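You operate a simulated robot arm through the tools that you are given. There is no shell and no other tool. Be economical: measure what you need, move in short steps, check, and stop when the job is done.

You run a simulated robot arm. Do the job below in one go: nothing can be reset, and whatever is moved stays where it is left.

JOB
Push the left red drawer shut. Then take the test block and put it on the press bed. Then take the white dish from the top of the seed test bench and leave it on top of the large lettuce on the top of the wide table. Then press the blue mist button two times. Keep to this order. Set down upright: test block.

The check looks at the end state, three seconds after you hand in, the way a careful person would. Anything else that was tipped, shoved, dropped, spilled or broken makes it a failure.

ROBOT AND FRAMES
A 7-joint arm with a vacuum gripper on a trunk, on a base that drives. Base frame: it is fixed to the floor where the robot stands at the start and does not move with it; the origin is under the middle of the robot, x ahead of it, y to its left, z up. Readings come in m, degrees, newtons and seconds.
With the tool pointing down near the work surface it reaches from about 0.1 to 0.42 m from the robot's upright axis, wherever it stands. Its first joint turns from -69.0 to 172.0 degrees. Places, roughly: blue mist button [-6.4, 0.9, 0.9]; dish [-4.5, 0.5, 0.75]; large lettuce (7x7x15 cm) [-1.6, -0.2, 0.8]; left red drawer [0.5, -0.2, 0.7]; press bed (22x34 cm) [-3.84, -1.4, 0.84]; test block [-3.75, 1.75, 0.25]. Payload 1.06 kg.
Tool frame: the origin (TCP) lies in the middle of the cups' lips, and z points out of the cups. The gripper has 1 cup of 0.024 m across, covering 0.024 by 0.024 m (tool x, y); the bellows give 0.008 m. With the vacuum on, a cup seals on a smooth face that it is pressed against (1 to 4 N); it does not hold porous or soft things. The pull reaches 23 N.
Orientation is that of the tool frame in the base frame, as a unit quaternion [w, x, y, z]. With the cups facing straight down, the tool's x points along the base's -x, its y along +y and its z along -z.

CONTROLS
- The arm moves only by the tool play_rows. Its argument "rows" is a list of rows, each an object of numbers (a shift or turn left out is 0, a gripper value left out holds the last): "tx", "ty", "tz": the shift along the tool's x, y, z in m; "ax", "ay", "az": the turn, a rotation vector about the tool's x, y, z in degrees; "suction": the vacuum: 1 switches it on, 0 off. In form: [{"tx": .., "ty": .., "tz": .., "ax": .., "ay": .., "az": .., "suction": ..}, ...]. A call has 1 to 20 rows; each row shifts and turns the commanded pose from where the row before left it, along the tool's axes as they then stand. Rows are played at 5 a second. More than 0.05 m and 8.6 degrees between two rows, or a gripper value outside its range, and nothing of the call is played. A pose out of reach is approached as far as the arm can. The call stops where the force on the tool passes 40 N (or 10 N more than at its start, if that is more) or the arm is blocked; 0.2 s more then pass. The pull builds up within a second once a cup has sealed. Time passes only in rows, and 0.2 s behind the last, so rows that do not move give it time. It gives the time, the measured TCP pose, the force on the tool (base axes) and the pull of the vacuum at its end, in the units of the frame above (readings bear some noise), with the torque about the TCP (base axes, N m) and any sound that the robot's microphone picked up.
- Cameras (640 x 400 px; columns grow to the right, rows downward): "scene" is now at [0.1873, -0.0284, 1.1412]; the picture's right is [-0.19, -0.98, 0.00], its down [-0.60, 0.12, -0.79] and it looks along [0.78, -0.15, -0.61] (base axes); focal length 214 px, centre (320, 200). "wrist" rides on the gripper at [0.078, 0.019, -0.096] in the tool frame; the picture's right is [-0.24, 0.97, 0.00], its down [-0.71, -0.17, -0.69] and it looks along [-0.67, -0.16, 0.73] (tool axes); focal length 243 px, centre (320, 200). There is no depth. A picture from a camera that has moved, and an enlarged one, comes with that camera's place and axes in the base frame and with its lens. The place of the scene camera against the robot may be out by one fixed shift of up to 0.025 m in any direction.
- get_image(camera): a new picture of that camera. The clock stands still meanwhile.
- move_column(by): slides the trunk up (or, below 0, down) by that many m; the arm and the scene camera ride with it, the base frame stays. It gives what a move gives, with no picture.
- steer(legs): drives the robot by 1 to 6 legs, each [ahead, left, turn to the left] in m, m and degrees, along the robot's own axes; the way and the turn of a leg run together, so that a leg with both is an arc; at most 1.5 m and 180 degrees a leg. The arm and the cameras ride along, it lands a little off, and it stops where it bumps. It gives what a move gives.
- head_to(pan, tilt): turns the head with the scene camera to pan (to the left, within 80 degrees either way) and tilt (down, from -29 to 69), counted from straight ahead of the robot. It gives what a move gives.
- enlarge(camera, box): a new picture of the part [left, top, right, bottom] of that camera's present view, enlarged. The clock stands still meanwhile.
- hand_in(): hands the job in; it is judged then, once.

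Go step by step. Nothing tells you exact positions but the pictures and the camera data: compare them with the known pose of the tool, close in by small moves and look again before you grip or let go. The budget is 165 turns and 112 pictures, counting those below and the enlarged ones. Unless the task says otherwise, let go and move clear before handing in.

The tools are called after "Call:" by a JSON object that holds its "api" and its "payload". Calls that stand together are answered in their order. play_rows: Moves the arm, as the interface text tells. Its arguments: {"type":"object","properties":{"rows":{"type":"array","items":{"type":"object","properties":{"tx":{"type":"number"},"ty":{"type":"number"},"tz":{"type":"number"},"ax":{"type":"number"},"ay":{"type":"number"},"az":{"type":"number"},"suction":{"type":"number"}}}}},"required":["rows"]} The other tools are called the same way: move_column (by) slides the trunk up or down; steer (legs) drives the base; head_to (pan, tilt) turns the head that bears the scene camera; get_image (camera) takes a picture; enlarge (camera, box) takes an enlarged picture of a part of a camera's view; hand_in () hands the job in.

At the start:

```text
time: 0.0
tool_pos: [0.4178, -0.0038, 1.0522]
tool_rot: [0.001, 0.0, 1.0, 0.0]
contact_force: [0.7, -0.4, -0.7]
torque: [-0.02, 0.01, -0.01]
pull: 0.1
trunk travel left (down, up): [-0.3, 0.192]
robot x, y, heading: [0.0021, 0.0001, -0.2]
head pan, tilt: [-11.2, 37.7]
```

scene: 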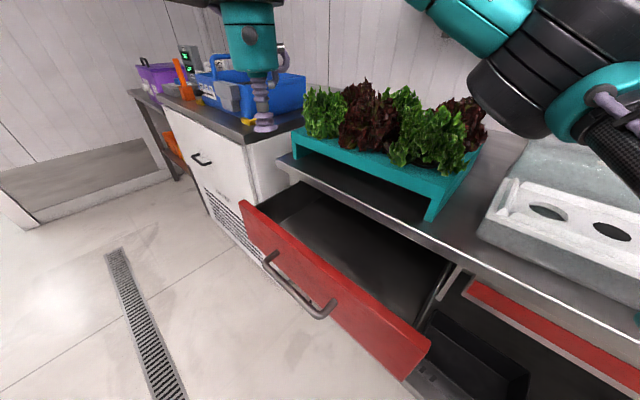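
wrist: 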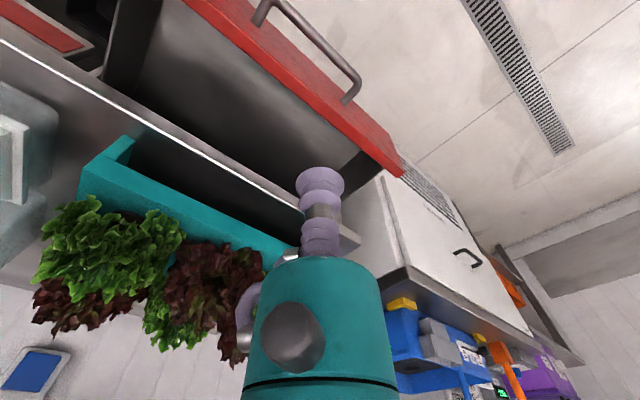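

The left red drawer stands open ahead of the robot, with its face running about 35° off my y axis. I will turn to face it squarely and look again.

Call:
{"api": "steer", "payload": {"legs": [[-0.06, 0.08, 0], [0, 0, -55]]}}

Call:
{"api": "head_to", "payload": {"pan": 0, "tilt": 45}}

Call:
{"api": "get_image", "payload": {"camera": "scene"}}

```text
time: 3.8
tool_pos: [0.1759, -0.265, 1.0514]
tool_rot: [0.0, 0.459, 0.888, 0.0]
contact_force: [0.3, 0.2, 0.9]
torque: [-0.01, -0.02, -0.01]
pull: 0.2
trunk travel left (down, up): [-0.3, 0.192]
robot x, y, heading: [-0.0568, 0.0802, -54.7]
head pan, tilt: [-11.2, 37.7]
```

```text
time: 4.5
tool_pos: [0.1767, -0.2642, 1.0525]
tool_rot: [0.0, 0.46, 0.888, 0.0]
contact_force: [0.7, -0.7, 0.3]
torque: [-0.03, 0.01, 0.0]
pull: 0.1
trunk travel left (down, up): [-0.3, 0.192]
robot x, y, heading: [-0.0625, 0.0774, -54.6]
head pan, tilt: [0.0, 45.0]
```

```text
109 pictures are left
camera scene: at [0.0464, -0.0812, 1.1306], right [-0.82, -0.58, 0.0], down [-0.41, 0.58, -0.71], along [0.41, -0.58, -0.71], focal length 214 px, centre (320, 200)
```

scene: 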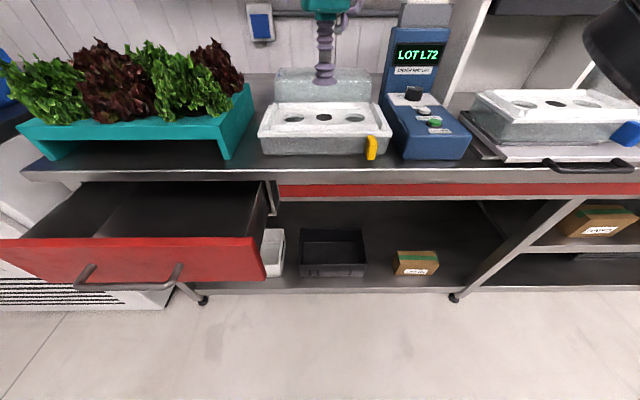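

Now I face the table squarely: the drawer front is about 0.45 m ahead of the robot axis and must go in about 0.17 m. I will pull the arm in, shift left, lower the trunk and look before pushing.

Call:
{"api": "play_rows", "payload": {"rows": [{"tx": 0.035}, {"tx": 0.035}, {"tx": 0.035}, {"tx": 0.035}]}}

Call:
{"api": "steer", "payload": {"legs": [[0, 0.205, -0.4]]}}

Call:
{"api": "move_column", "payload": {"by": -0.295}}

Call:
{"api": "get_image", "payload": {"camera": "scene"}}

Call:
{"api": "get_image", "payload": {"camera": "wrist"}}

```text
time: 5.4
tool_pos: [0.1188, -0.1808, 1.0494]
tool_rot: [-0.001, 0.467, 0.884, 0.0]
contact_force: [0.1, -2.1, -4.1]
torque: [-0.16, -0.22, 0.1]
pull: 0.1
trunk travel left (down, up): [-0.3, 0.192]
robot x, y, heading: [-0.0631, 0.0805, -54.7]
head pan, tilt: [0.0, 45.0]
stopped in row 4: the force on the tool passed its limit at 72 N (the readings are from after the stop); the commanded pose is now the measured one
```

```text
time: 7.8
tool_pos: [0.2833, -0.0635, 1.0503]
tool_rot: [-0.001, 0.471, 0.882, 0.0]
contact_force: [4.3, -6.0, -5.3]
torque: [0.33, 0.23, -0.08]
pull: 0.1
trunk travel left (down, up): [-0.3, 0.192]
robot x, y, heading: [0.1108, 0.1941, -55.2]
head pan, tilt: [0.0, 45.0]
```

```text
time: 8.6
tool_pos: [0.2848, -0.0668, 1.0142]
tool_rot: [-0.004, 0.476, 0.88, 0.0]
contact_force: [1.7, -3.4, -6.9]
torque: [-0.07, -0.18, 0.09]
pull: 0.1
trunk travel left (down, up): [-0.266, 0.226]
robot x, y, heading: [0.1061, 0.199, -55.2]
head pan, tilt: [0.0, 45.0]
stopped: the force on the tool passed its limit at 47 N (the readings are from after the stop); the commanded pose is now the measured one
```

```text
108 pictures are left
camera scene: at [0.2182, 0.0299, 1.0986], right [-0.82, -0.57, 0.0], down [-0.4, 0.57, -0.72], along [0.41, -0.59, -0.7], focal length 214 px, centre (320, 200)
```

scene: 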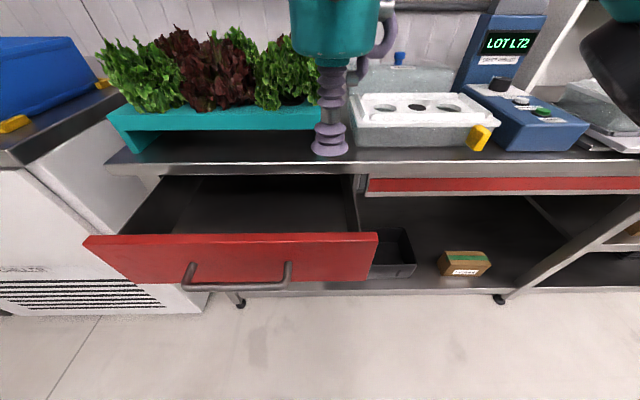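

```text
107 pictures are left
camera wrist: at [0.2565, 0.0082, 1.1088], right [0.94, 0.34, 0.0], down [0.25, -0.69, 0.68], along [0.22, -0.64, -0.73], focal length 243 px, centre (320, 200)
```

wrist: 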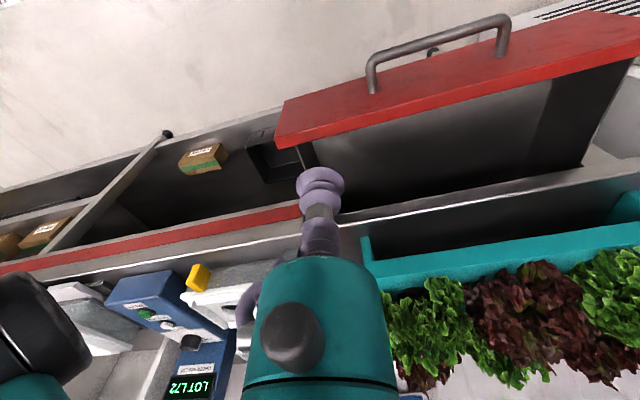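

The retract made the gripper's camera mount touch the robot's own head, so I will extend the tool again, back the base off a little and then go down.

Call:
{"api": "play_rows", "payload": {"rows": [{"tx": -0.03}, {"tx": -0.03}, {"tx": -0.03}]}}

Call:
{"api": "steer", "payload": {"legs": [[-0.1, 0, 0]]}}

Call:
{"api": "move_column", "payload": {"by": -0.22}}

Call:
{"api": "play_rows", "payload": {"rows": [{"tz": 0.03}, {"tz": 0.03}, {"tz": 0.03}, {"tz": 0.03}]}}

Call:
{"api": "get_image", "payload": {"camera": "scene"}}

```text
time: 9.4
tool_pos: [0.3342, -0.1422, 1.0119]
tool_rot: [-0.004, 0.475, 0.88, 0.0]
contact_force: [-0.1, -0.1, -0.1]
torque: [0.0, 0.0, 0.0]
pull: 0.1
trunk travel left (down, up): [-0.266, 0.226]
robot x, y, heading: [0.1057, 0.1988, -55.1]
head pan, tilt: [0.0, 45.0]
```

```text
time: 10.6
tool_pos: [0.2763, -0.0595, 1.0142]
tool_rot: [-0.003, 0.475, 0.88, 0.0]
contact_force: [0.8, 0.3, -0.4]
torque: [0.03, -0.01, 0.03]
pull: 0.0
trunk travel left (down, up): [-0.266, 0.226]
robot x, y, heading: [0.0509, 0.2772, -55.0]
head pan, tilt: [0.0, 45.0]
```

```text
time: 12.9
tool_pos: [0.2777, -0.0614, 0.7948]
tool_rot: [-0.004, 0.477, 0.879, 0.0]
contact_force: [7.8, -11.7, -3.0]
torque: [1.09, 0.79, -0.14]
pull: 0.0
trunk travel left (down, up): [-0.046, 0.446]
robot x, y, heading: [0.0518, 0.2799, -55.0]
head pan, tilt: [0.0, 45.0]
```

```text
time: 13.9
tool_pos: [0.2761, -0.0594, 0.6716]
tool_rot: [-0.005, 0.475, 0.88, -0.001]
contact_force: [-0.4, -0.1, -0.2]
torque: [-0.02, 0.0, -0.01]
pull: 0.1
trunk travel left (down, up): [-0.046, 0.446]
robot x, y, heading: [0.0528, 0.279, -55.5]
head pan, tilt: [0.0, 45.0]
```

```text
106 pictures are left
camera scene: at [0.2021, 0.0523, 0.8595], right [-0.82, -0.57, 0.0], down [-0.4, 0.58, -0.71], along [0.4, -0.58, -0.71], focal length 214 px, centre (320, 200)
```

scene: 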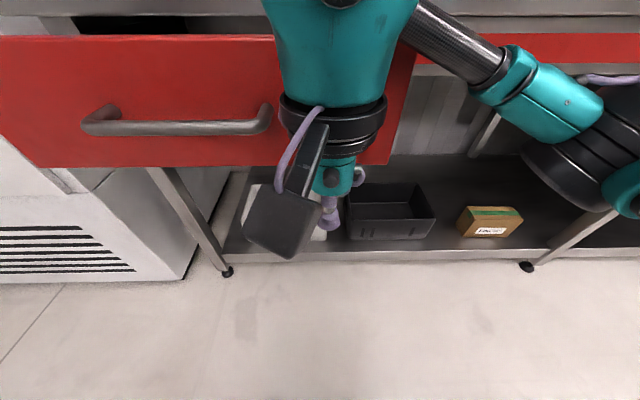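

The gripper is in front of the drawer face, right of the handle. I will tilt the tool so that its tip leads and clears the table edge above.

Call:
{"api": "move_column", "payload": {"by": 0.1}}

Call:
{"api": "play_rows", "payload": {"rows": [{"tz": 0.04}, {"tz": 0.03}, {"tz": 0.03}, {"ay": -8}, {"ay": -8}, {"ay": -8}, {"ay": -8}, {"ay": -8}]}}

Call:
{"api": "get_image", "payload": {"camera": "scene"}}

Call:
{"api": "get_image", "payload": {"camera": "wrist"}}

```text
time: 15.2
tool_pos: [0.2775, -0.0599, 0.7744]
tool_rot: [-0.004, 0.475, 0.88, 0.0]
contact_force: [0.2, -0.3, -0.6]
torque: [-0.02, 0.04, 0.02]
pull: 0.1
trunk travel left (down, up): [-0.146, 0.346]
robot x, y, heading: [0.0523, 0.2773, -55.0]
head pan, tilt: [0.0, 45.0]
```

```text
time: 17.0
tool_pos: [0.2764, -0.0603, 0.6738]
tool_rot: [0.298, 0.448, 0.827, -0.163]
contact_force: [-0.5, 0.4, 0.6]
torque: [-0.01, 0.02, 0.02]
pull: 0.0
trunk travel left (down, up): [-0.146, 0.346]
robot x, y, heading: [0.0531, 0.2802, -55.2]
head pan, tilt: [0.0, 45.0]
```

```text
105 pictures are left
camera scene: at [0.1815, 0.0818, 0.9704], right [-0.82, -0.57, 0.0], down [-0.4, 0.58, -0.71], along [0.4, -0.58, -0.71], focal length 214 px, centre (320, 200)
```

scene: 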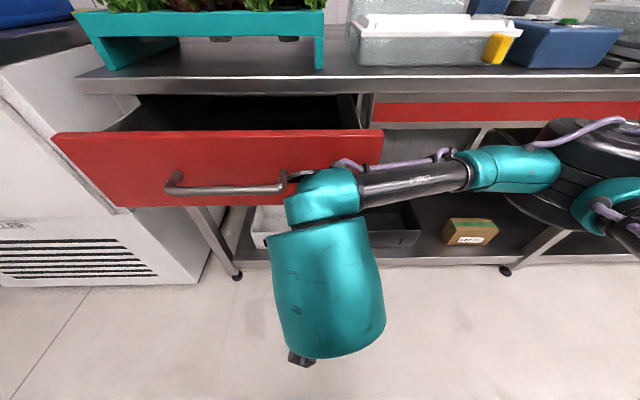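

```text
104 pictures are left
camera wrist: at [0.2233, 0.0523, 0.6966], right [0.91, 0.38, 0.15], down [-0.08, -0.18, 0.98], along [0.4, -0.91, -0.13], focal length 243 px, centre (320, 200)
```

wrist: 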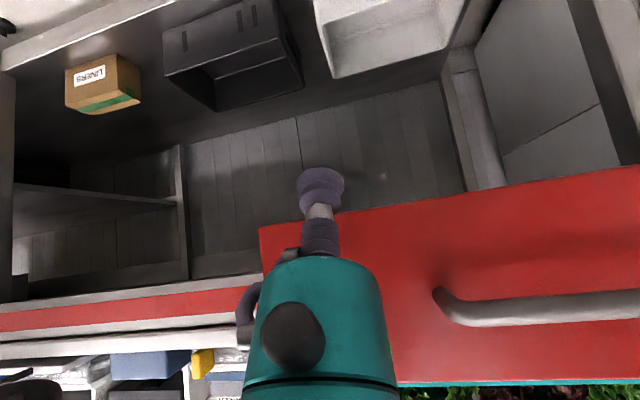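

The drawer front spans about z 0.675–0.83, so I will raise the tip to about z 0.75 and move it forward in small steps to push.

Call:
{"api": "move_column", "payload": {"by": 0.075}}

Call:
{"api": "play_rows", "payload": {"rows": [{"tx": -0.0192, "tz": 0.016}, {"tx": -0.0192, "tz": 0.016}, {"tx": -0.0192, "tz": 0.016}, {"tx": -0.0115, "tz": 0.0096}, {"tx": -0.0115, "tz": 0.0096}]}}

Call:
{"api": "get_image", "payload": {"camera": "wrist"}}

Call:
{"api": "get_image", "payload": {"camera": "scene"}}

```text
time: 18.2
tool_pos: [0.2758, -0.0597, 0.7487]
tool_rot: [0.296, 0.448, 0.828, -0.161]
contact_force: [1.2, -0.1, -0.7]
torque: [-0.01, 0.02, -0.02]
pull: 0.0
trunk travel left (down, up): [-0.221, 0.271]
robot x, y, heading: [0.0486, 0.2787, -55.3]
head pan, tilt: [0.0, 45.0]
```

```text
time: 19.4
tool_pos: [0.3341, -0.1476, 0.7481]
tool_rot: [0.298, 0.447, 0.828, -0.163]
contact_force: [0.1, 0.0, -0.4]
torque: [-0.03, 0.0, -0.02]
pull: 0.1
trunk travel left (down, up): [-0.221, 0.271]
robot x, y, heading: [0.0509, 0.2808, -55.1]
head pan, tilt: [0.0, 45.0]
```

```text
103 pictures are left
camera wrist: at [0.2809, -0.0358, 0.7718], right [0.91, 0.38, 0.15], down [-0.08, -0.18, 0.98], along [0.4, -0.91, -0.14], focal length 243 px, centre (320, 200)
```

wrist: 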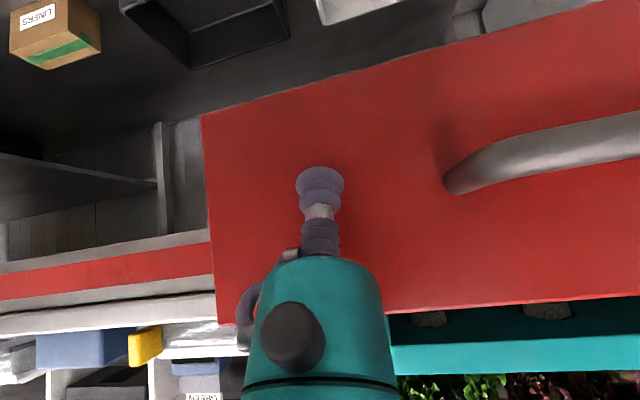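

```text
102 pictures are left
camera scene: at [0.1672, 0.1024, 1.053], right [-0.82, -0.57, 0.0], down [-0.4, 0.58, -0.71], along [0.4, -0.58, -0.71], focal length 214 px, centre (320, 200)
```

scene: 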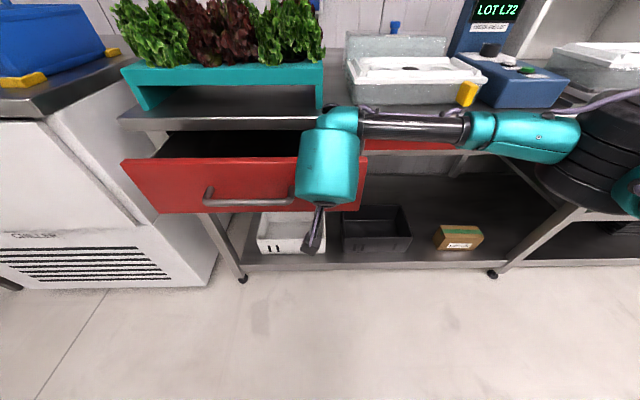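

The cup is almost at the drawer face, clear of the handle. I continue pushing with the arm.

Call:
{"api": "play_rows", "payload": {"rows": [{"tx": -0.0115, "tz": 0.0096}, {"tx": -0.0115, "tz": 0.0096}, {"tx": -0.0115, "tz": 0.0096}, {"tx": -0.0115, "tz": 0.0096}, {"tx": -0.0115, "tz": 0.0096}]}}

Call:
{"api": "get_image", "payload": {"camera": "wrist"}}

```text
time: 20.6
tool_pos: [0.3747, -0.2109, 0.7498]
tool_rot: [0.297, 0.448, 0.828, -0.162]
contact_force: [1.3, -0.1, 0.1]
torque: [-0.01, -0.02, 0.05]
pull: 0.1
trunk travel left (down, up): [-0.221, 0.271]
robot x, y, heading: [0.0539, 0.2784, -55.2]
head pan, tilt: [0.0, 45.0]
```

```text
101 pictures are left
camera wrist: at [0.322, -0.0989, 0.7716], right [0.91, 0.38, 0.15], down [-0.08, -0.18, 0.98], along [0.4, -0.91, -0.14], focal length 243 px, centre (320, 200)
```

wrist: 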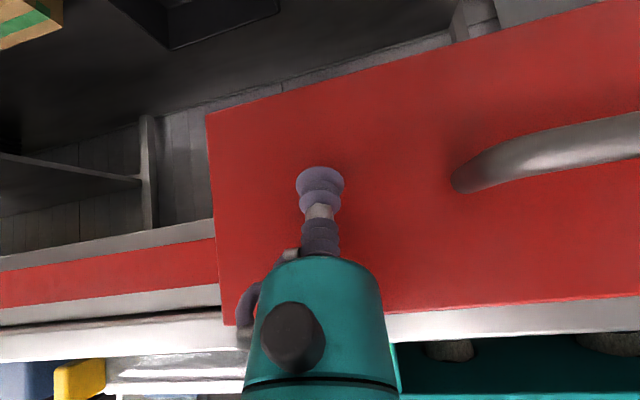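

The drawer is moving with the cup. I keep pushing.

Call:
{"api": "play_rows", "payload": {"rows": [{"tx": -0.0115, "tz": 0.0096}, {"tx": -0.0115, "tz": 0.0096}, {"tx": -0.0115, "tz": 0.0096}, {"tx": -0.0115, "tz": 0.0096}]}}

Call:
{"api": "get_image", "payload": {"camera": "scene"}}

Call:
{"api": "get_image", "payload": {"camera": "wrist"}}

```text
time: 21.6
tool_pos: [0.4049, -0.2515, 0.7459]
tool_rot: [0.291, 0.447, 0.83, -0.159]
contact_force: [-10.1, 13.2, 2.2]
torque: [-0.13, -0.15, -0.03]
pull: 0.0
trunk travel left (down, up): [-0.221, 0.271]
robot x, y, heading: [0.0468, 0.2783, -55.2]
head pan, tilt: [0.0, 45.0]
stopped in row 4: the force on the tool passed its limit at 45 N (the readings are from after the stop); the commanded pose is now the measured one
```

```text
100 pictures are left
camera scene: at [0.1659, 0.1038, 1.0533], right [-0.82, -0.57, 0.0], down [-0.4, 0.58, -0.71], along [0.4, -0.58, -0.71], focal length 214 px, centre (320, 200)
```

scene: 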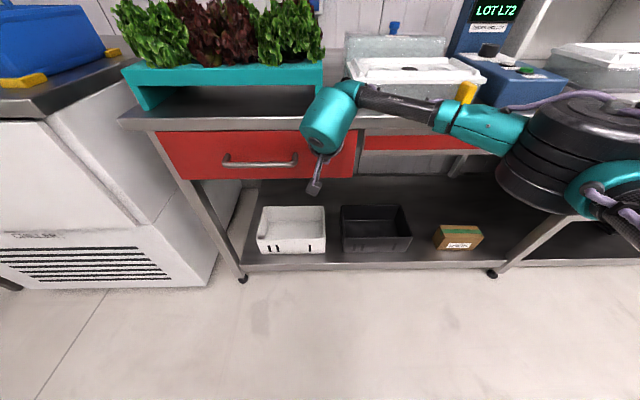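

```text
99 pictures are left
camera wrist: at [0.3514, -0.141, 0.7702], right [0.91, 0.38, 0.14], down [-0.07, -0.2, 0.98], along [0.4, -0.9, -0.15], focal length 243 px, centre (320, 200)
```

wrist: 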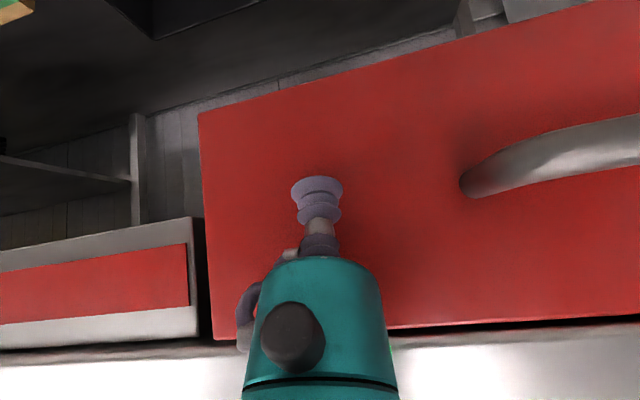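

The push ended against a stop at 45 N, and the drawer looks shut. I back away and check closely.

Call:
{"api": "play_rows", "payload": {"rows": [{"tx": 0.023, "tz": -0.0192}, {"tx": 0.023, "tz": -0.0192}, {"tx": 0.023, "tz": -0.0192}, {"tx": 0.023, "tz": -0.0192}]}}

Call:
{"api": "enlarge", "payload": {"camera": "scene", "box": [100, 60, 500, 310]}}

Call:
{"api": "get_image", "payload": {"camera": "wrist"}}

```text
time: 22.6
tool_pos: [0.3387, -0.154, 0.7478]
tool_rot: [0.291, 0.448, 0.83, -0.16]
contact_force: [0.4, -0.1, 0.0]
torque: [-0.01, 0.03, 0.01]
pull: 0.0
trunk travel left (down, up): [-0.221, 0.271]
robot x, y, heading: [0.0535, 0.2789, -55.7]
head pan, tilt: [0.0, 45.0]
```

```text
1.60 times, centred on (300, 185) of scene
camera zoom: at [0.1669, 0.1026, 1.053], right [-0.82, -0.57, 0.0], down [-0.4, 0.58, -0.71], along [0.4, -0.58, -0.71], focal length 343 px, centre (352, 224)
```

zoom: 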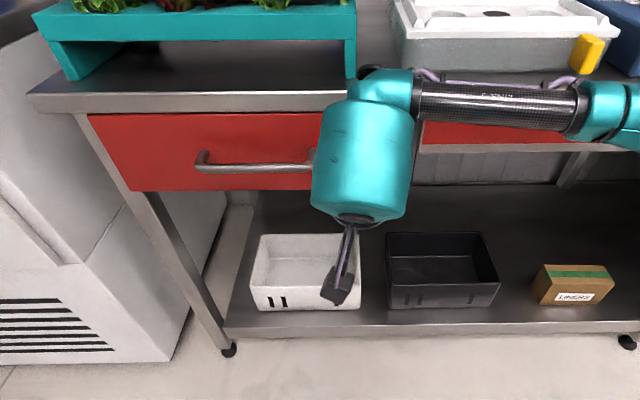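

```text
97 pictures are left
camera wrist: at [0.2863, -0.0429, 0.7721], right [0.91, 0.38, 0.14], down [-0.07, -0.19, 0.98], along [0.4, -0.9, -0.15], focal length 243 px, centre (320, 200)
```

wrist: 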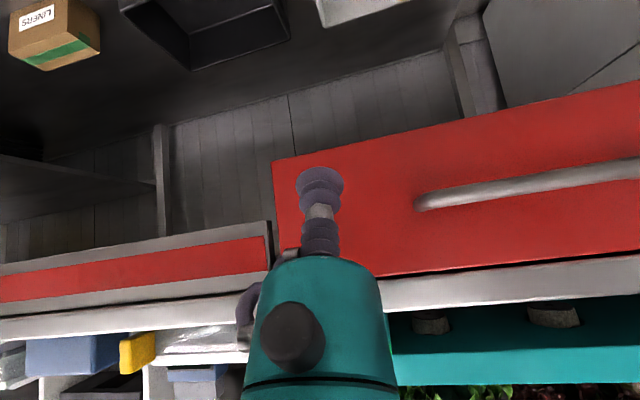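

Call:
{"api": "enlarge", "payload": {"camera": "wrist", "box": [180, 130, 340, 300]}}

```text
2.35 times, centred on (260, 215) of wrist
camera zoom: at [0.2863, -0.0429, 0.7721], right [0.91, 0.38, 0.14], down [-0.07, -0.19, 0.98], along [0.4, -0.9, -0.15], focal length 571 px, centre (461, 165)
```

zoom: 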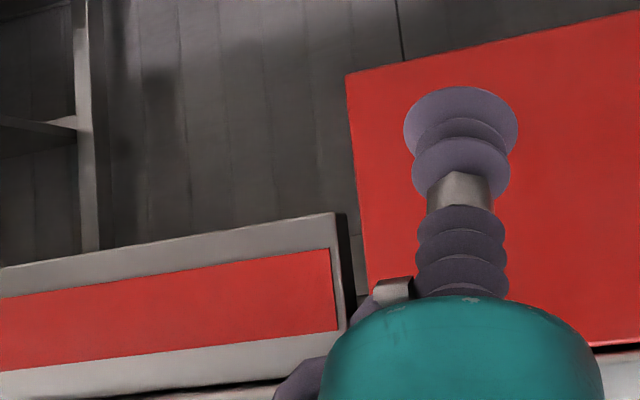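

The drawer is shut: the push met a hard stop at the tip and nothing else was touched. I back away, set the tool upright again and turn to look toward the rest of the room.

Call:
{"api": "steer", "payload": {"legs": [[-0.35, 0, 0]]}}

Call:
{"api": "play_rows", "payload": {"rows": [{"ay": 8}, {"ay": 8}, {"ay": 8}, {"ay": 8}, {"ay": 7.5}]}}

Call:
{"api": "steer", "payload": {"legs": [[0, 0, -125]]}}

Call:
{"api": "head_to", "payload": {"pan": 0, "tilt": 15}}

Call:
{"api": "get_image", "payload": {"camera": "scene"}}

```text
time: 24.9
tool_pos: [0.1408, 0.131, 0.7478]
tool_rot: [0.292, 0.448, 0.83, -0.16]
contact_force: [0.4, 0.3, 0.3]
torque: [0.02, -0.02, 0.0]
pull: 0.1
trunk travel left (down, up): [-0.221, 0.271]
robot x, y, heading: [-0.1494, 0.566, -55.2]
head pan, tilt: [0.0, 45.0]
```

```text
time: 26.1
tool_pos: [0.1402, 0.1316, 0.7471]
tool_rot: [-0.008, 0.475, 0.88, 0.002]
contact_force: [-0.8, -0.1, 0.6]
torque: [0.0, 0.02, 0.0]
pull: 0.1
trunk travel left (down, up): [-0.221, 0.271]
robot x, y, heading: [-0.1475, 0.5638, -55.6]
head pan, tilt: [0.0, 45.0]
```

```text
time: 30.4
tool_pos: [-0.634, 0.3794, 0.7504]
tool_rot: [0.007, 0.984, 0.177, 0.005]
contact_force: [0.9, -0.5, 0.9]
torque: [0.0, 0.0, -0.02]
pull: 0.0
trunk travel left (down, up): [-0.221, 0.271]
robot x, y, heading: [-0.1481, 0.5633, -158.7]
head pan, tilt: [0.0, 45.0]
stopped in leg 1: the force on the tool passed its limit at 68 N (the readings are from after the stop); the commanded pose is now the measured one
```

```text
time: 31.4
tool_pos: [-0.6339, 0.3793, 0.7492]
tool_rot: [0.007, 0.984, 0.177, 0.004]
contact_force: [2.0, -1.3, 0.9]
torque: [0.01, 0.05, -0.01]
pull: 0.0
trunk travel left (down, up): [-0.221, 0.271]
robot x, y, heading: [-0.1508, 0.5663, -158.9]
head pan, tilt: [0.0, 15.0]
```

```text
95 pictures are left
camera scene: at [-0.3449, 0.4764, 1.0998], right [-0.36, 0.93, 0.0], down [0.24, 0.09, -0.97], along [-0.9, -0.35, -0.26], focal length 214 px, centre (320, 200)
```

scene: 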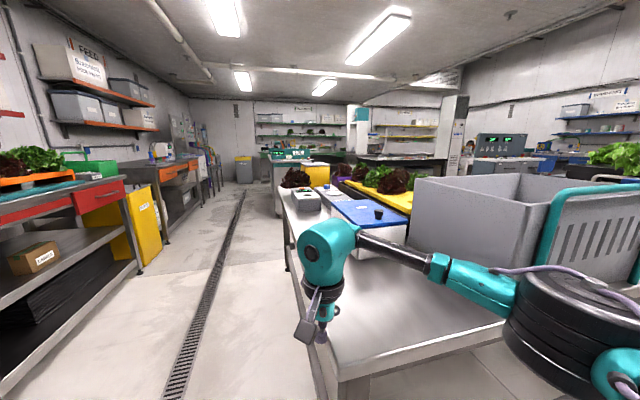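

The arm swung into the edge of the wide table, which lies behind-right. I turn back a bit, raise the arm high, and look again.

Call:
{"api": "steer", "payload": {"legs": [[0, 0, 12]]}}

Call:
{"api": "move_column", "payload": {"by": 0.2}}

Call:
{"api": "play_rows", "payload": {"rows": [{"tz": -0.04}, {"tz": -0.04}, {"tz": -0.04}, {"tz": -0.04}]}}

Call:
{"api": "head_to", "payload": {"pan": 0, "tilt": 25}}

Call:
{"api": "get_image", "payload": {"camera": "scene"}}

```text
time: 32.5
tool_pos: [-0.5846, 0.2824, 0.7495]
tool_rot: [0.008, 0.96, 0.28, 0.005]
contact_force: [-0.3, 0.4, 0.0]
torque: [0.01, -0.02, -0.01]
pull: 0.0
trunk travel left (down, up): [-0.221, 0.271]
robot x, y, heading: [-0.1443, 0.5686, -146.5]
head pan, tilt: [0.0, 15.0]
```

```text
time: 34.7
tool_pos: [-0.5837, 0.283, 0.9489]
tool_rot: [0.007, 0.96, 0.28, 0.006]
contact_force: [0.0, 0.3, -0.3]
torque: [-0.05, 0.0, 0.01]
pull: 0.1
trunk travel left (down, up): [-0.421, 0.071]
robot x, y, heading: [-0.1466, 0.5678, -146.5]
head pan, tilt: [0.0, 15.0]
```

```text
time: 35.7
tool_pos: [-0.5865, 0.2842, 1.1117]
tool_rot: [0.006, 0.96, 0.279, 0.005]
contact_force: [0.0, 0.4, -0.1]
torque: [-0.01, 0.01, 0.03]
pull: 0.1
trunk travel left (down, up): [-0.421, 0.071]
robot x, y, heading: [-0.1459, 0.5699, -146.5]
head pan, tilt: [0.0, 15.0]
```

```text
time: 36.4
tool_pos: [-0.5866, 0.2855, 1.1101]
tool_rot: [0.006, 0.96, 0.279, 0.005]
contact_force: [0.4, -0.1, -0.8]
torque: [0.01, -0.01, 0.03]
pull: 0.0
trunk travel left (down, up): [-0.421, 0.071]
robot x, y, heading: [-0.1479, 0.5675, -146.3]
head pan, tilt: [0.0, 25.0]
```

```text
94 pictures are left
camera scene: at [-0.2764, 0.4684, 1.2894], right [-0.55, 0.83, 0.0], down [0.35, 0.23, -0.91], along [-0.76, -0.5, -0.42], focal length 214 px, centre (320, 200)
```

scene: 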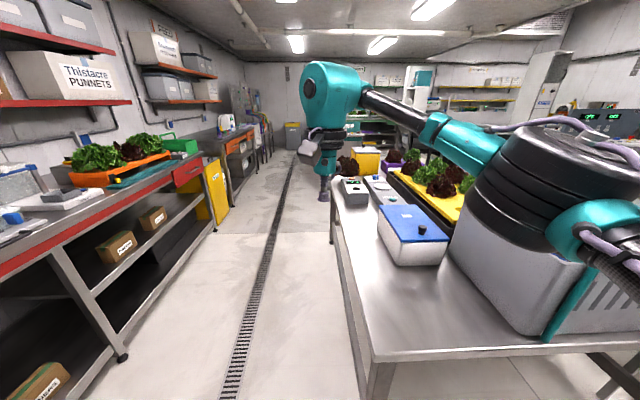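

The wide table borders an aisle and the lettuces stand on it. The test block should lie on the far (right) side of that table, so I look to the right for a way round.

Call:
{"api": "head_to", "payload": {"pan": -75, "tilt": 20}}

Call:
{"api": "get_image", "payload": {"camera": "scene"}}

Call:
{"api": "head_to", "payload": {"pan": -35, "tilt": 15}}

Call:
{"api": "get_image", "payload": {"camera": "scene"}}

```text
time: 37.9
tool_pos: [-0.5867, 0.2852, 1.1098]
tool_rot: [0.007, 0.96, 0.279, 0.006]
contact_force: [-0.6, 0.6, 0.5]
torque: [0.03, -0.03, 0.01]
pull: 0.1
trunk travel left (down, up): [-0.421, 0.071]
robot x, y, heading: [-0.1464, 0.5678, -146.5]
head pan, tilt: [-75.0, 20.0]
```

```text
93 pictures are left
camera scene: at [-0.2692, 0.5809, 1.2974], right [0.66, 0.75, 0.0], down [0.26, -0.23, -0.94], along [-0.7, 0.62, -0.34], focal length 214 px, centre (320, 200)
```

scene: 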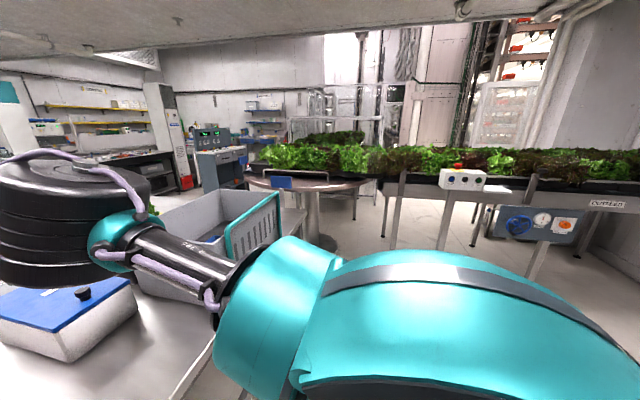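

```text
time: 39.0
tool_pos: [-0.5868, 0.2847, 1.1086]
tool_rot: [0.006, 0.96, 0.279, 0.005]
contact_force: [-0.7, 0.5, 0.0]
torque: [0.03, 0.0, -0.01]
pull: 0.1
trunk travel left (down, up): [-0.421, 0.071]
robot x, y, heading: [-0.1439, 0.5665, -146.6]
head pan, tilt: [-35.0, 15.0]
```

```text
92 pictures are left
camera scene: at [-0.2929, 0.5218, 1.3055], right [0.03, 1.0, 0.0], down [0.26, -0.01, -0.97], along [-0.97, 0.03, -0.26], focal length 214 px, centre (320, 200)
```

scene: 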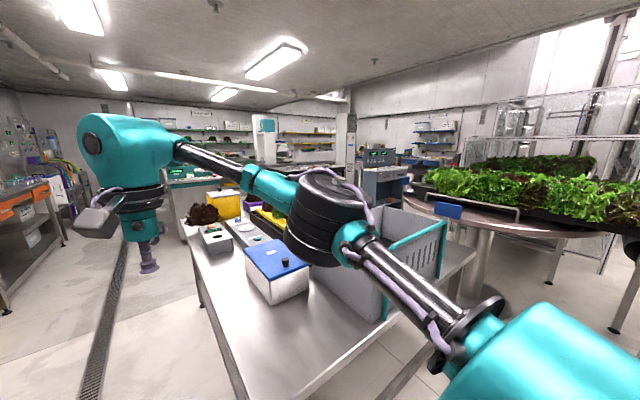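

I will go down the aisle between the bench and the wide table, keeping the arm high, and look again further along.

Call:
{"api": "steer", "payload": {"legs": [[0, 0.43, 1.4], [1.1, 0, 0]]}}

Call:
{"api": "head_to", "payload": {"pan": -20, "tilt": 20}}

Call:
{"api": "get_image", "payload": {"camera": "scene"}}

```text
time: 48.5
tool_pos: [-1.234, -0.7058, 1.1111]
tool_rot: [0.007, 0.956, 0.292, 0.005]
contact_force: [0.5, 1.3, -0.9]
torque: [0.0, -0.01, -0.02]
pull: 0.1
trunk travel left (down, up): [-0.421, 0.071]
robot x, y, heading: [-0.8036, -0.4115, -145.2]
head pan, tilt: [-35.0, 15.0]
```

```text
time: 49.2
tool_pos: [-1.233, -0.7062, 1.1107]
tool_rot: [0.007, 0.956, 0.292, 0.006]
contact_force: [-0.5, -0.7, 0.3]
torque: [0.0, 0.02, 0.03]
pull: 0.0
trunk travel left (down, up): [-0.421, 0.071]
robot x, y, heading: [-0.8029, -0.415, -145.0]
head pan, tilt: [-20.0, 20.0]
```

```text
91 pictures are left
camera scene: at [-0.9437, -0.4846, 1.2974], right [-0.26, 0.97, 0.0], down [0.33, 0.09, -0.94], along [-0.91, -0.24, -0.34], focal length 214 px, centre (320, 200)
```

scene: 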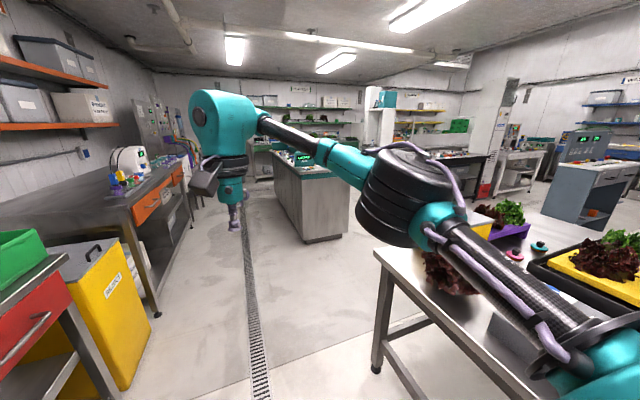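

The wide table ends about 0.9 m ahead, and a cross aisle opens to the right before the grey island, which should be the press bench. I drive to that crossing and turn right.

Call:
{"api": "steer", "payload": {"legs": [[1.5, 0, 0], [0, 0, -90]]}}

Call:
{"api": "head_to", "payload": {"pan": 0, "tilt": 20}}

Call:
{"api": "get_image", "payload": {"camera": "scene"}}

```text
time: 60.5
tool_pos: [-2.3232, -0.8292, 1.1093]
tool_rot: [0.009, 0.878, -0.478, -0.001]
contact_force: [-0.3, 0.4, 0.4]
torque: [0.01, -0.01, 0.0]
pull: 0.0
trunk travel left (down, up): [-0.421, 0.071]
robot x, y, heading: [-2.0388, -1.2658, 123.9]
head pan, tilt: [-20.0, 20.0]
```

```text
time: 61.3
tool_pos: [-2.322, -0.8278, 1.1095]
tool_rot: [0.009, 0.878, -0.478, 0.0]
contact_force: [-0.1, 0.2, 0.5]
torque: [0.01, 0.02, 0.01]
pull: 0.1
trunk travel left (down, up): [-0.421, 0.071]
robot x, y, heading: [-2.0362, -1.2667, 123.8]
head pan, tilt: [0.0, 20.0]
```

```text
90 pictures are left
camera scene: at [-2.1233, -1.1471, 1.2974], right [0.83, 0.56, 0.0], down [0.19, -0.28, -0.94], along [-0.52, 0.78, -0.34], focal length 214 px, centre (320, 200)
```

scene: 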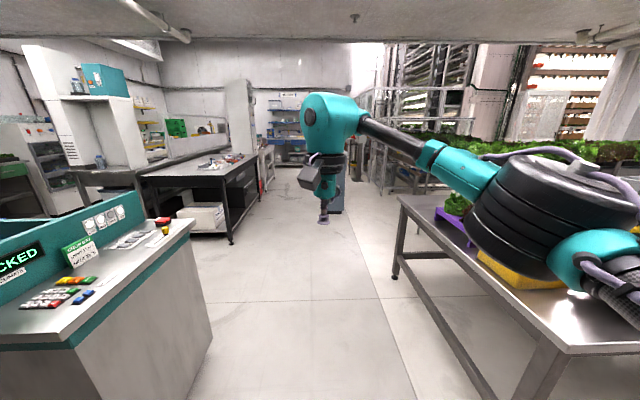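

The way ahead is open, with the dark test bench to the left and a blue unit far ahead where the test block should be. I drive on and look again.

Call:
{"api": "steer", "payload": {"legs": [[1.5, 0, 1]]}}

Call:
{"api": "get_image", "payload": {"camera": "scene"}}

Call:
{"api": "head_to", "payload": {"pan": 20, "tilt": 35}}

Call:
{"api": "get_image", "payload": {"camera": "scene"}}

```text
time: 68.7
tool_pos: [-3.1617, 0.4049, 1.1103]
tool_rot: [0.009, 0.88, -0.474, 0.0]
contact_force: [0.6, 0.5, 0.1]
torque: [0.02, -0.01, -0.02]
pull: 0.0
trunk travel left (down, up): [-0.421, 0.071]
robot x, y, heading: [-2.8744, -0.0296, 124.3]
head pan, tilt: [0.0, 20.0]
```

```text
89 pictures are left
camera scene: at [-2.9604, 0.087, 1.2974], right [0.83, 0.56, 0.0], down [0.19, -0.28, -0.94], along [-0.53, 0.78, -0.34], focal length 214 px, centre (320, 200)
```

scene: 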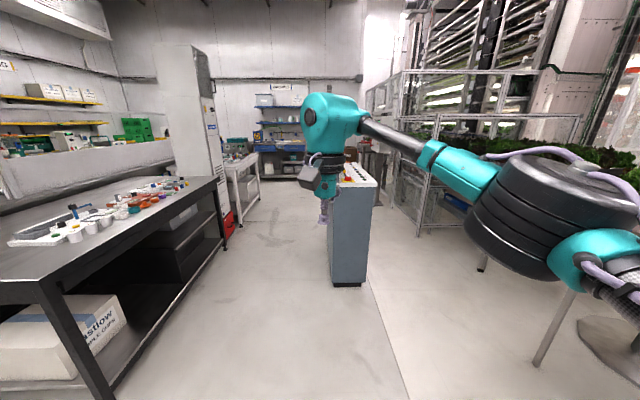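

```text
time: 69.6
tool_pos: [-3.1619, 0.4035, 1.1096]
tool_rot: [0.009, 0.88, -0.475, 0.0]
contact_force: [0.2, 0.4, -0.6]
torque: [0.0, -0.01, 0.01]
pull: 0.0
trunk travel left (down, up): [-0.421, 0.071]
robot x, y, heading: [-2.8717, -0.0313, 124.3]
head pan, tilt: [20.0, 35.0]
```

```text
88 pictures are left
camera scene: at [-2.9793, 0.0614, 1.2736], right [0.58, 0.81, 0.0], down [0.47, -0.33, -0.82], along [-0.67, 0.48, -0.57], focal length 214 px, centre (320, 200)
```

scene: 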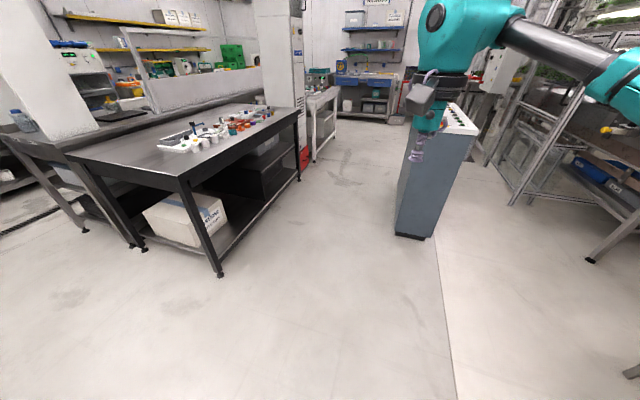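

The test block sits in the blue console, whose open side seems to face the racks on the right (−A side). I drive further, turn left to face along the aisle direction, and view the console.

Call:
{"api": "steer", "payload": {"legs": [[0.8, 0, 0], [0, 0, 90.5], [-1.0, 0, 0]]}}

Call:
{"api": "head_to", "payload": {"pan": -50, "tilt": 30}}

Call:
{"api": "get_image", "payload": {"camera": "scene"}}

```text
time: 82.4
tool_pos: [-2.9339, 0.8983, 1.1096]
tool_rot: [0.007, 0.959, 0.283, 0.005]
contact_force: [-0.2, -0.2, -0.7]
torque: [-0.05, 0.01, 0.01]
pull: 0.1
trunk travel left (down, up): [-0.421, 0.071]
robot x, y, heading: [-2.4956, 1.182, -146.3]
head pan, tilt: [20.0, 35.0]
```

```text
time: 83.8
tool_pos: [-2.9334, 0.8991, 1.1103]
tool_rot: [0.007, 0.959, 0.283, 0.006]
contact_force: [0.0, -0.4, 0.0]
torque: [0.02, -0.01, 0.0]
pull: 0.0
trunk travel left (down, up): [-0.421, 0.071]
robot x, y, heading: [-2.4978, 1.1848, -146.2]
head pan, tilt: [-50.0, 30.0]
```

```text
87 pictures are left
camera scene: at [-2.6345, 1.1613, 1.2813], right [0.28, 0.96, 0.0], down [0.48, -0.14, -0.87], along [-0.83, 0.24, -0.5], focal length 214 px, centre (320, 200)
```

scene: 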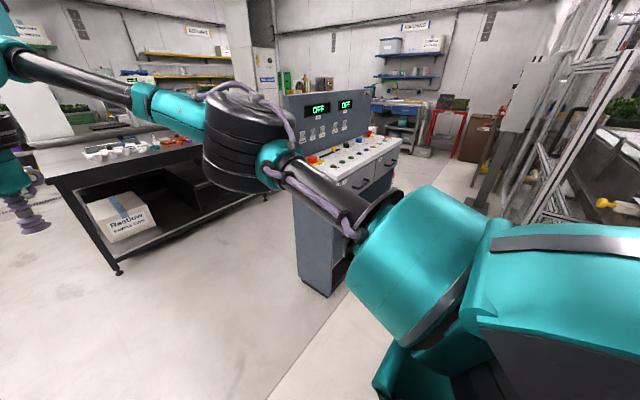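

Call:
{"api": "steer", "payload": {"legs": [[-0.1, 0, 1], [0, 0.0, 0], [0, -0.75, 0]]}}

Call:
{"api": "head_to", "payload": {"pan": -15, "tilt": 45}}

Call:
{"api": "get_image", "payload": {"camera": "scene"}}

Call:
{"api": "get_image", "payload": {"camera": "wrist"}}

```text
time: 84.8
tool_pos: [-2.9077, 0.9023, 1.1104]
tool_rot: [0.007, 0.957, 0.29, 0.005]
contact_force: [0.1, 0.0, -1.7]
torque: [-0.03, 0.01, -0.02]
pull: 0.1
trunk travel left (down, up): [-0.421, 0.071]
robot x, y, heading: [-2.477, 1.191, -145.1]
head pan, tilt: [-50.0, 30.0]
stopped in leg 1: the robot was blocked; the commanded pose is now the measured one
```

```text
time: 85.8
tool_pos: [-2.907, 0.9019, 1.1113]
tool_rot: [0.007, 0.956, 0.292, 0.003]
contact_force: [0.0, -1.6, -1.0]
torque: [-0.01, 0.0, -0.02]
pull: 0.1
trunk travel left (down, up): [-0.421, 0.071]
robot x, y, heading: [-2.4751, 1.1967, -145.0]
head pan, tilt: [-15.0, 45.0]
```

```text
86 pictures are left
camera scene: at [-2.6025, 1.119, 1.2588], right [-0.34, 0.94, 0.0], down [0.67, 0.24, -0.71], along [-0.67, -0.24, -0.71], focal length 214 px, centre (320, 200)
```

scene: 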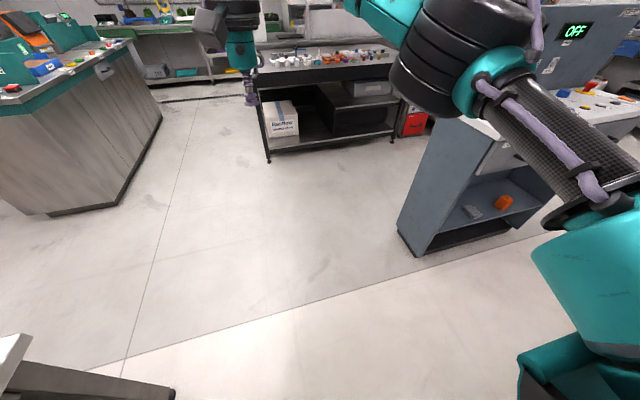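

```text
85 pictures are left
camera wrist: at [-2.8351, 0.9313, 1.2065], right [0.35, -0.94, 0.01], down [-0.69, -0.25, 0.68], along [-0.63, -0.24, -0.73], focal length 243 px, centre (320, 200)
```

wrist: 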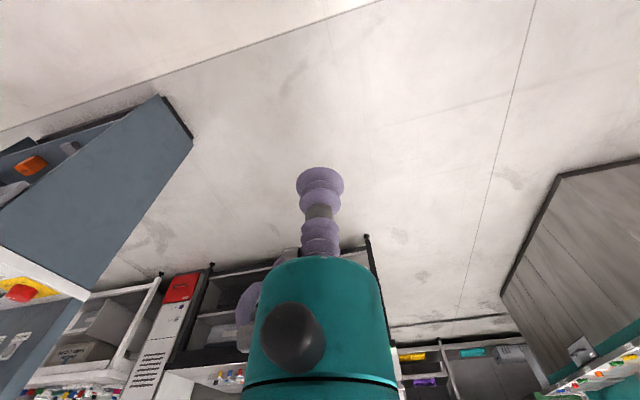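

The console is open on this side, and a grey block and an orange block lie on its low shelf. The base touched something behind, so I edge forward and then strafe right to face the opening.

Call:
{"api": "steer", "payload": {"legs": [[0.05, 0, 0], [0, -0.8, 0]]}}

Call:
{"api": "head_to", "payload": {"pan": -25, "tilt": 50}}

Call:
{"api": "get_image", "payload": {"camera": "scene"}}

```text
time: 88.4
tool_pos: [-2.9909, 0.9334, 1.1113]
tool_rot: [0.001, 0.959, 0.285, 0.004]
contact_force: [-0.5, 0.2, 0.2]
torque: [0.0, 0.02, 0.02]
pull: 0.1
trunk travel left (down, up): [-0.421, 0.071]
robot x, y, heading: [-2.5578, 1.2308, -146.1]
head pan, tilt: [-15.0, 45.0]
stopped in leg 2: the robot was blocked; the commanded pose is now the measured one
```

```text
time: 89.2
tool_pos: [-2.9884, 0.9297, 1.1094]
tool_rot: [0.001, 0.958, 0.287, 0.004]
contact_force: [0.4, -0.1, -1.2]
torque: [-0.03, -0.04, -0.01]
pull: 0.0
trunk travel left (down, up): [-0.421, 0.071]
robot x, y, heading: [-2.5596, 1.2301, -145.5]
head pan, tilt: [-25.0, 50.0]
```

```text
84 pictures are left
camera scene: at [-2.6801, 1.1567, 1.252], right [-0.16, 0.99, 0.01], down [0.75, 0.13, -0.65], along [-0.64, -0.1, -0.76], focal length 214 px, centre (320, 200)
```

scene: 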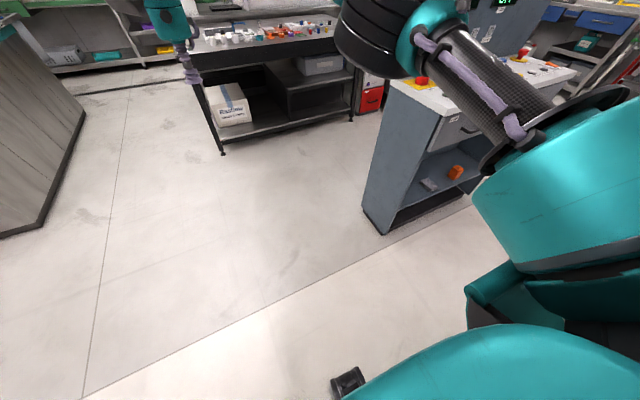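

The strafe was blocked almost at once, so I look to the right and down to see what is there.

Call:
{"api": "head_to", "payload": {"pan": -80, "tilt": 45}}

Call:
{"api": "get_image", "payload": {"camera": "scene"}}

```text
time: 90.4
tool_pos: [-2.9879, 0.9292, 1.111]
tool_rot: [0.0, 0.958, 0.287, 0.002]
contact_force: [0.7, -0.2, -0.8]
torque: [0.0, -0.01, -0.02]
pull: 0.0
trunk travel left (down, up): [-0.421, 0.071]
robot x, y, heading: [-2.559, 1.2298, -145.5]
head pan, tilt: [-80.0, 45.0]
```

```text
83 pictures are left
camera scene: at [-2.6604, 1.2269, 1.2596], right [0.72, 0.7, 0.0], down [0.49, -0.5, -0.72], along [-0.5, 0.51, -0.7], focal length 214 px, centre (320, 200)
```

scene: 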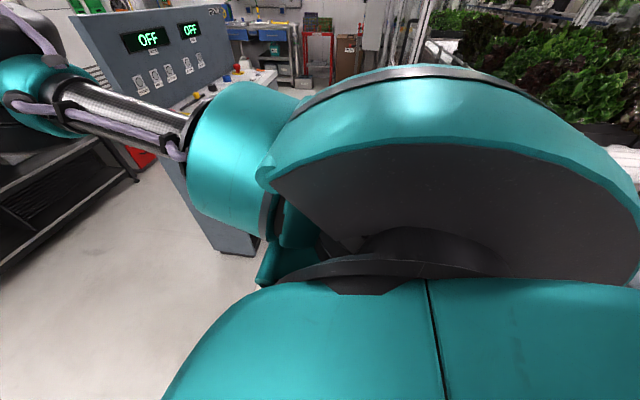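

The shoulder is probably touching the round table behind-right. I will go forward to pass it, strafe right, then slide diagonally back toward the front of the console opening.

Call:
{"api": "move_column", "payload": {"by": 0.065}}

Call:
{"api": "steer", "payload": {"legs": [[0.2, 0.03, 0], [0, -0.48, 0], [-0.25, -0.5, 0]]}}

Call:
{"api": "head_to", "payload": {"pan": -10, "tilt": 50}}

Call:
{"api": "get_image", "payload": {"camera": "scene"}}

```text
time: 91.4
tool_pos: [-2.9969, 0.9421, 1.1753]
tool_rot: [0.006, 0.957, 0.288, 0.006]
contact_force: [-1.2, -0.3, -0.7]
torque: [-0.03, -0.01, -0.03]
pull: 0.1
trunk travel left (down, up): [-0.486, 0.006]
robot x, y, heading: [-2.5636, 1.2317, -145.8]
head pan, tilt: [-80.0, 45.0]
```

```text
time: 101.8
tool_pos: [-3.4861, 1.7496, 1.1766]
tool_rot: [0.006, 0.958, 0.287, 0.005]
contact_force: [0.2, 0.4, -0.1]
torque: [0.03, -0.03, -0.03]
pull: 0.0
trunk travel left (down, up): [-0.486, 0.006]
robot x, y, heading: [-3.0491, 2.0403, -145.4]
head pan, tilt: [-80.0, 45.0]
```

```text
time: 103.2
tool_pos: [-3.4865, 1.7496, 1.175]
tool_rot: [0.007, 0.958, 0.287, 0.005]
contact_force: [0.3, -0.1, 0.2]
torque: [0.01, -0.05, -0.03]
pull: 0.1
trunk travel left (down, up): [-0.486, 0.006]
robot x, y, heading: [-3.0531, 2.0398, -145.7]
head pan, tilt: [-10.0, 50.0]
```

```text
82 pictures are left
camera scene: at [-3.1269, 1.9899, 1.3246], right [-0.41, 0.91, 0.0], down [0.7, 0.31, -0.64], along [-0.59, -0.26, -0.77], focal length 214 px, centre (320, 200)
```

scene: 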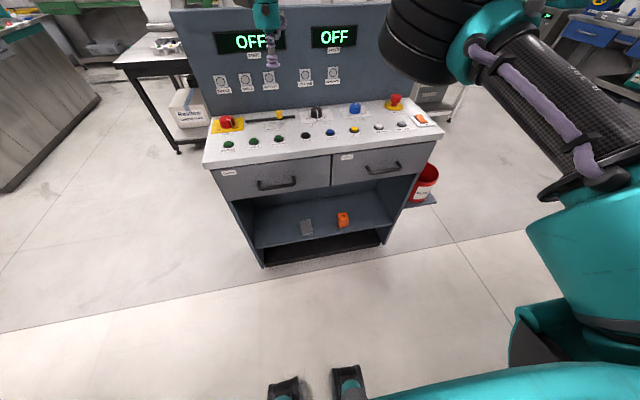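

Now I face the open front of the console: on the low shelf stand a grey block and an orange piece. I zoom in to tell which is the test block.

Call:
{"api": "enlarge", "payload": {"camera": "scene", "box": [220, 150, 440, 280]}}

```text
2.91 times, centred on (330, 215) of scene
camera zoom: at [-3.1269, 1.9899, 1.3246], right [-0.41, 0.91, 0.0], down [0.7, 0.31, -0.64], along [-0.59, -0.26, -0.77], focal length 624 px, centre (291, 156)
```

zoom: 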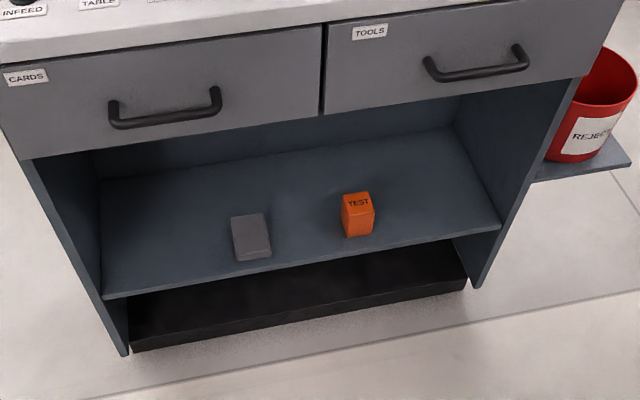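

The orange block marked "TEST" is the test block, standing about 4 cm behind the shelf's front edge. I lower the trunk and arm in front of the console first.

Call:
{"api": "steer", "payload": {"legs": [[-0.06, 0, 0.5]]}}

Call:
{"api": "move_column", "payload": {"by": -0.2}}

Call:
{"api": "play_rows", "payload": {"rows": [{"tz": 0.04}, {"tz": 0.04}, {"tz": 0.04}, {"tz": 0.04}]}}

Call:
{"api": "get_image", "payload": {"camera": "scene"}}

```text
time: 104.2
tool_pos: [-3.4322, 1.7806, 1.1755]
tool_rot: [0.008, 0.957, 0.291, 0.004]
contact_force: [-0.1, -0.1, -0.3]
torque: [-0.02, 0.0, 0.02]
pull: 0.0
trunk travel left (down, up): [-0.486, 0.006]
robot x, y, heading: [-3.0017, 2.0713, -144.9]
head pan, tilt: [-10.0, 50.0]
```

```text
time: 106.4
tool_pos: [-3.4348, 1.7794, 0.9759]
tool_rot: [0.007, 0.957, 0.29, 0.005]
contact_force: [0.3, 0.2, 0.1]
torque: [0.02, 0.0, 0.02]
pull: 0.1
trunk travel left (down, up): [-0.286, 0.206]
robot x, y, heading: [-3.0028, 2.07, -145.2]
head pan, tilt: [-10.0, 50.0]
```

```text
time: 107.4
tool_pos: [-3.4318, 1.7785, 0.8157]
tool_rot: [0.007, 0.957, 0.291, 0.005]
contact_force: [0.3, 0.2, 0.2]
torque: [-0.02, 0.0, 0.03]
pull: 0.0
trunk travel left (down, up): [-0.286, 0.206]
robot x, y, heading: [-2.9989, 2.0726, -145.3]
head pan, tilt: [-10.0, 50.0]
```

```text
80 pictures are left
camera scene: at [-3.1565, 1.9682, 1.1105], right [-0.42, 0.91, 0.0], down [0.7, 0.32, -0.64], along [-0.58, -0.27, -0.77], focal length 214 px, centre (320, 200)
```

scene: 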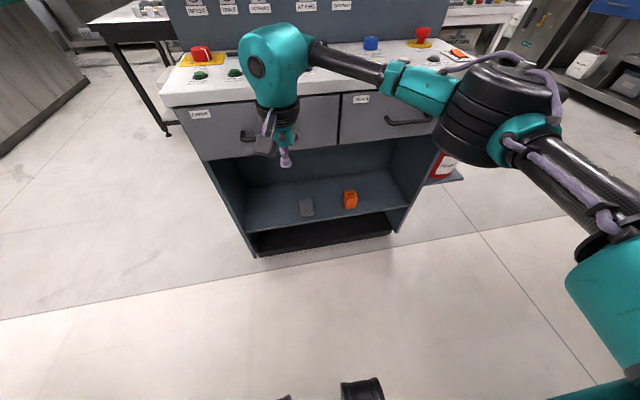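

Call:
{"api": "steer", "payload": {"legs": [[0, -0.2, 0]]}}

Call:
{"api": "move_column", "payload": {"by": -0.27}}

Call:
{"api": "play_rows", "payload": {"rows": [{"tz": 0.03}, {"tz": 0.03}, {"tz": 0.03}, {"tz": 0.03}]}}

Call:
{"api": "get_image", "payload": {"camera": "scene"}}

Call:
{"api": "get_image", "payload": {"camera": "wrist"}}

```text
time: 109.7
tool_pos: [-3.5433, 1.9403, 0.8159]
tool_rot: [0.007, 0.957, 0.291, 0.005]
contact_force: [-0.2, 0.3, -0.4]
torque: [0.01, 0.0, -0.02]
pull: 0.0
trunk travel left (down, up): [-0.286, 0.206]
robot x, y, heading: [-3.1168, 2.2325, -145.4]
head pan, tilt: [-10.0, 50.0]
```

```text
time: 112.5
tool_pos: [-3.545, 1.9396, 0.5469]
tool_rot: [0.008, 0.957, 0.291, 0.005]
contact_force: [-0.1, -0.4, 0.1]
torque: [-0.02, 0.0, 0.0]
pull: 0.0
trunk travel left (down, up): [-0.016, 0.476]
robot x, y, heading: [-3.1135, 2.2328, -145.2]
head pan, tilt: [-10.0, 50.0]
```

```text
time: 113.5
tool_pos: [-3.5425, 1.9382, 0.4258]
tool_rot: [0.007, 0.957, 0.292, 0.005]
contact_force: [0.4, -0.7, -0.1]
torque: [0.02, -0.02, 0.02]
pull: 0.1
trunk travel left (down, up): [-0.016, 0.476]
robot x, y, heading: [-3.1154, 2.236, -145.3]
head pan, tilt: [-10.0, 50.0]
```

```text
79 pictures are left
camera scene: at [-3.3373, 2.0834, 0.8285], right [-0.42, 0.91, 0.0], down [0.7, 0.32, -0.64], along [-0.58, -0.27, -0.77], focal length 214 px, centre (320, 200)
```

scene: 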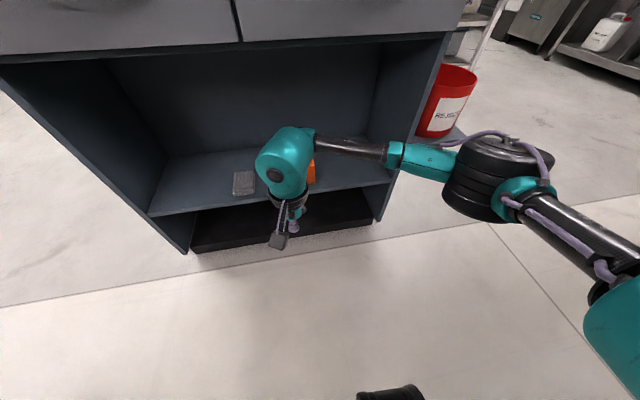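

```text
78 pictures are left
camera wrist: at [-3.4708, 1.9672, 0.5208], right [0.35, -0.94, 0.01], down [-0.69, -0.25, 0.68], along [-0.63, -0.25, -0.73], focal length 243 px, centre (320, 200)
```

wrist: 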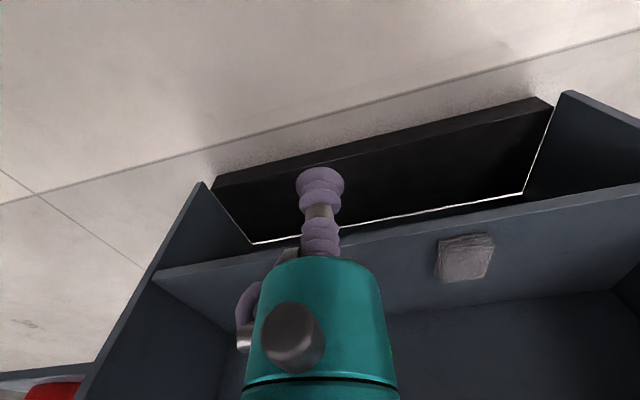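

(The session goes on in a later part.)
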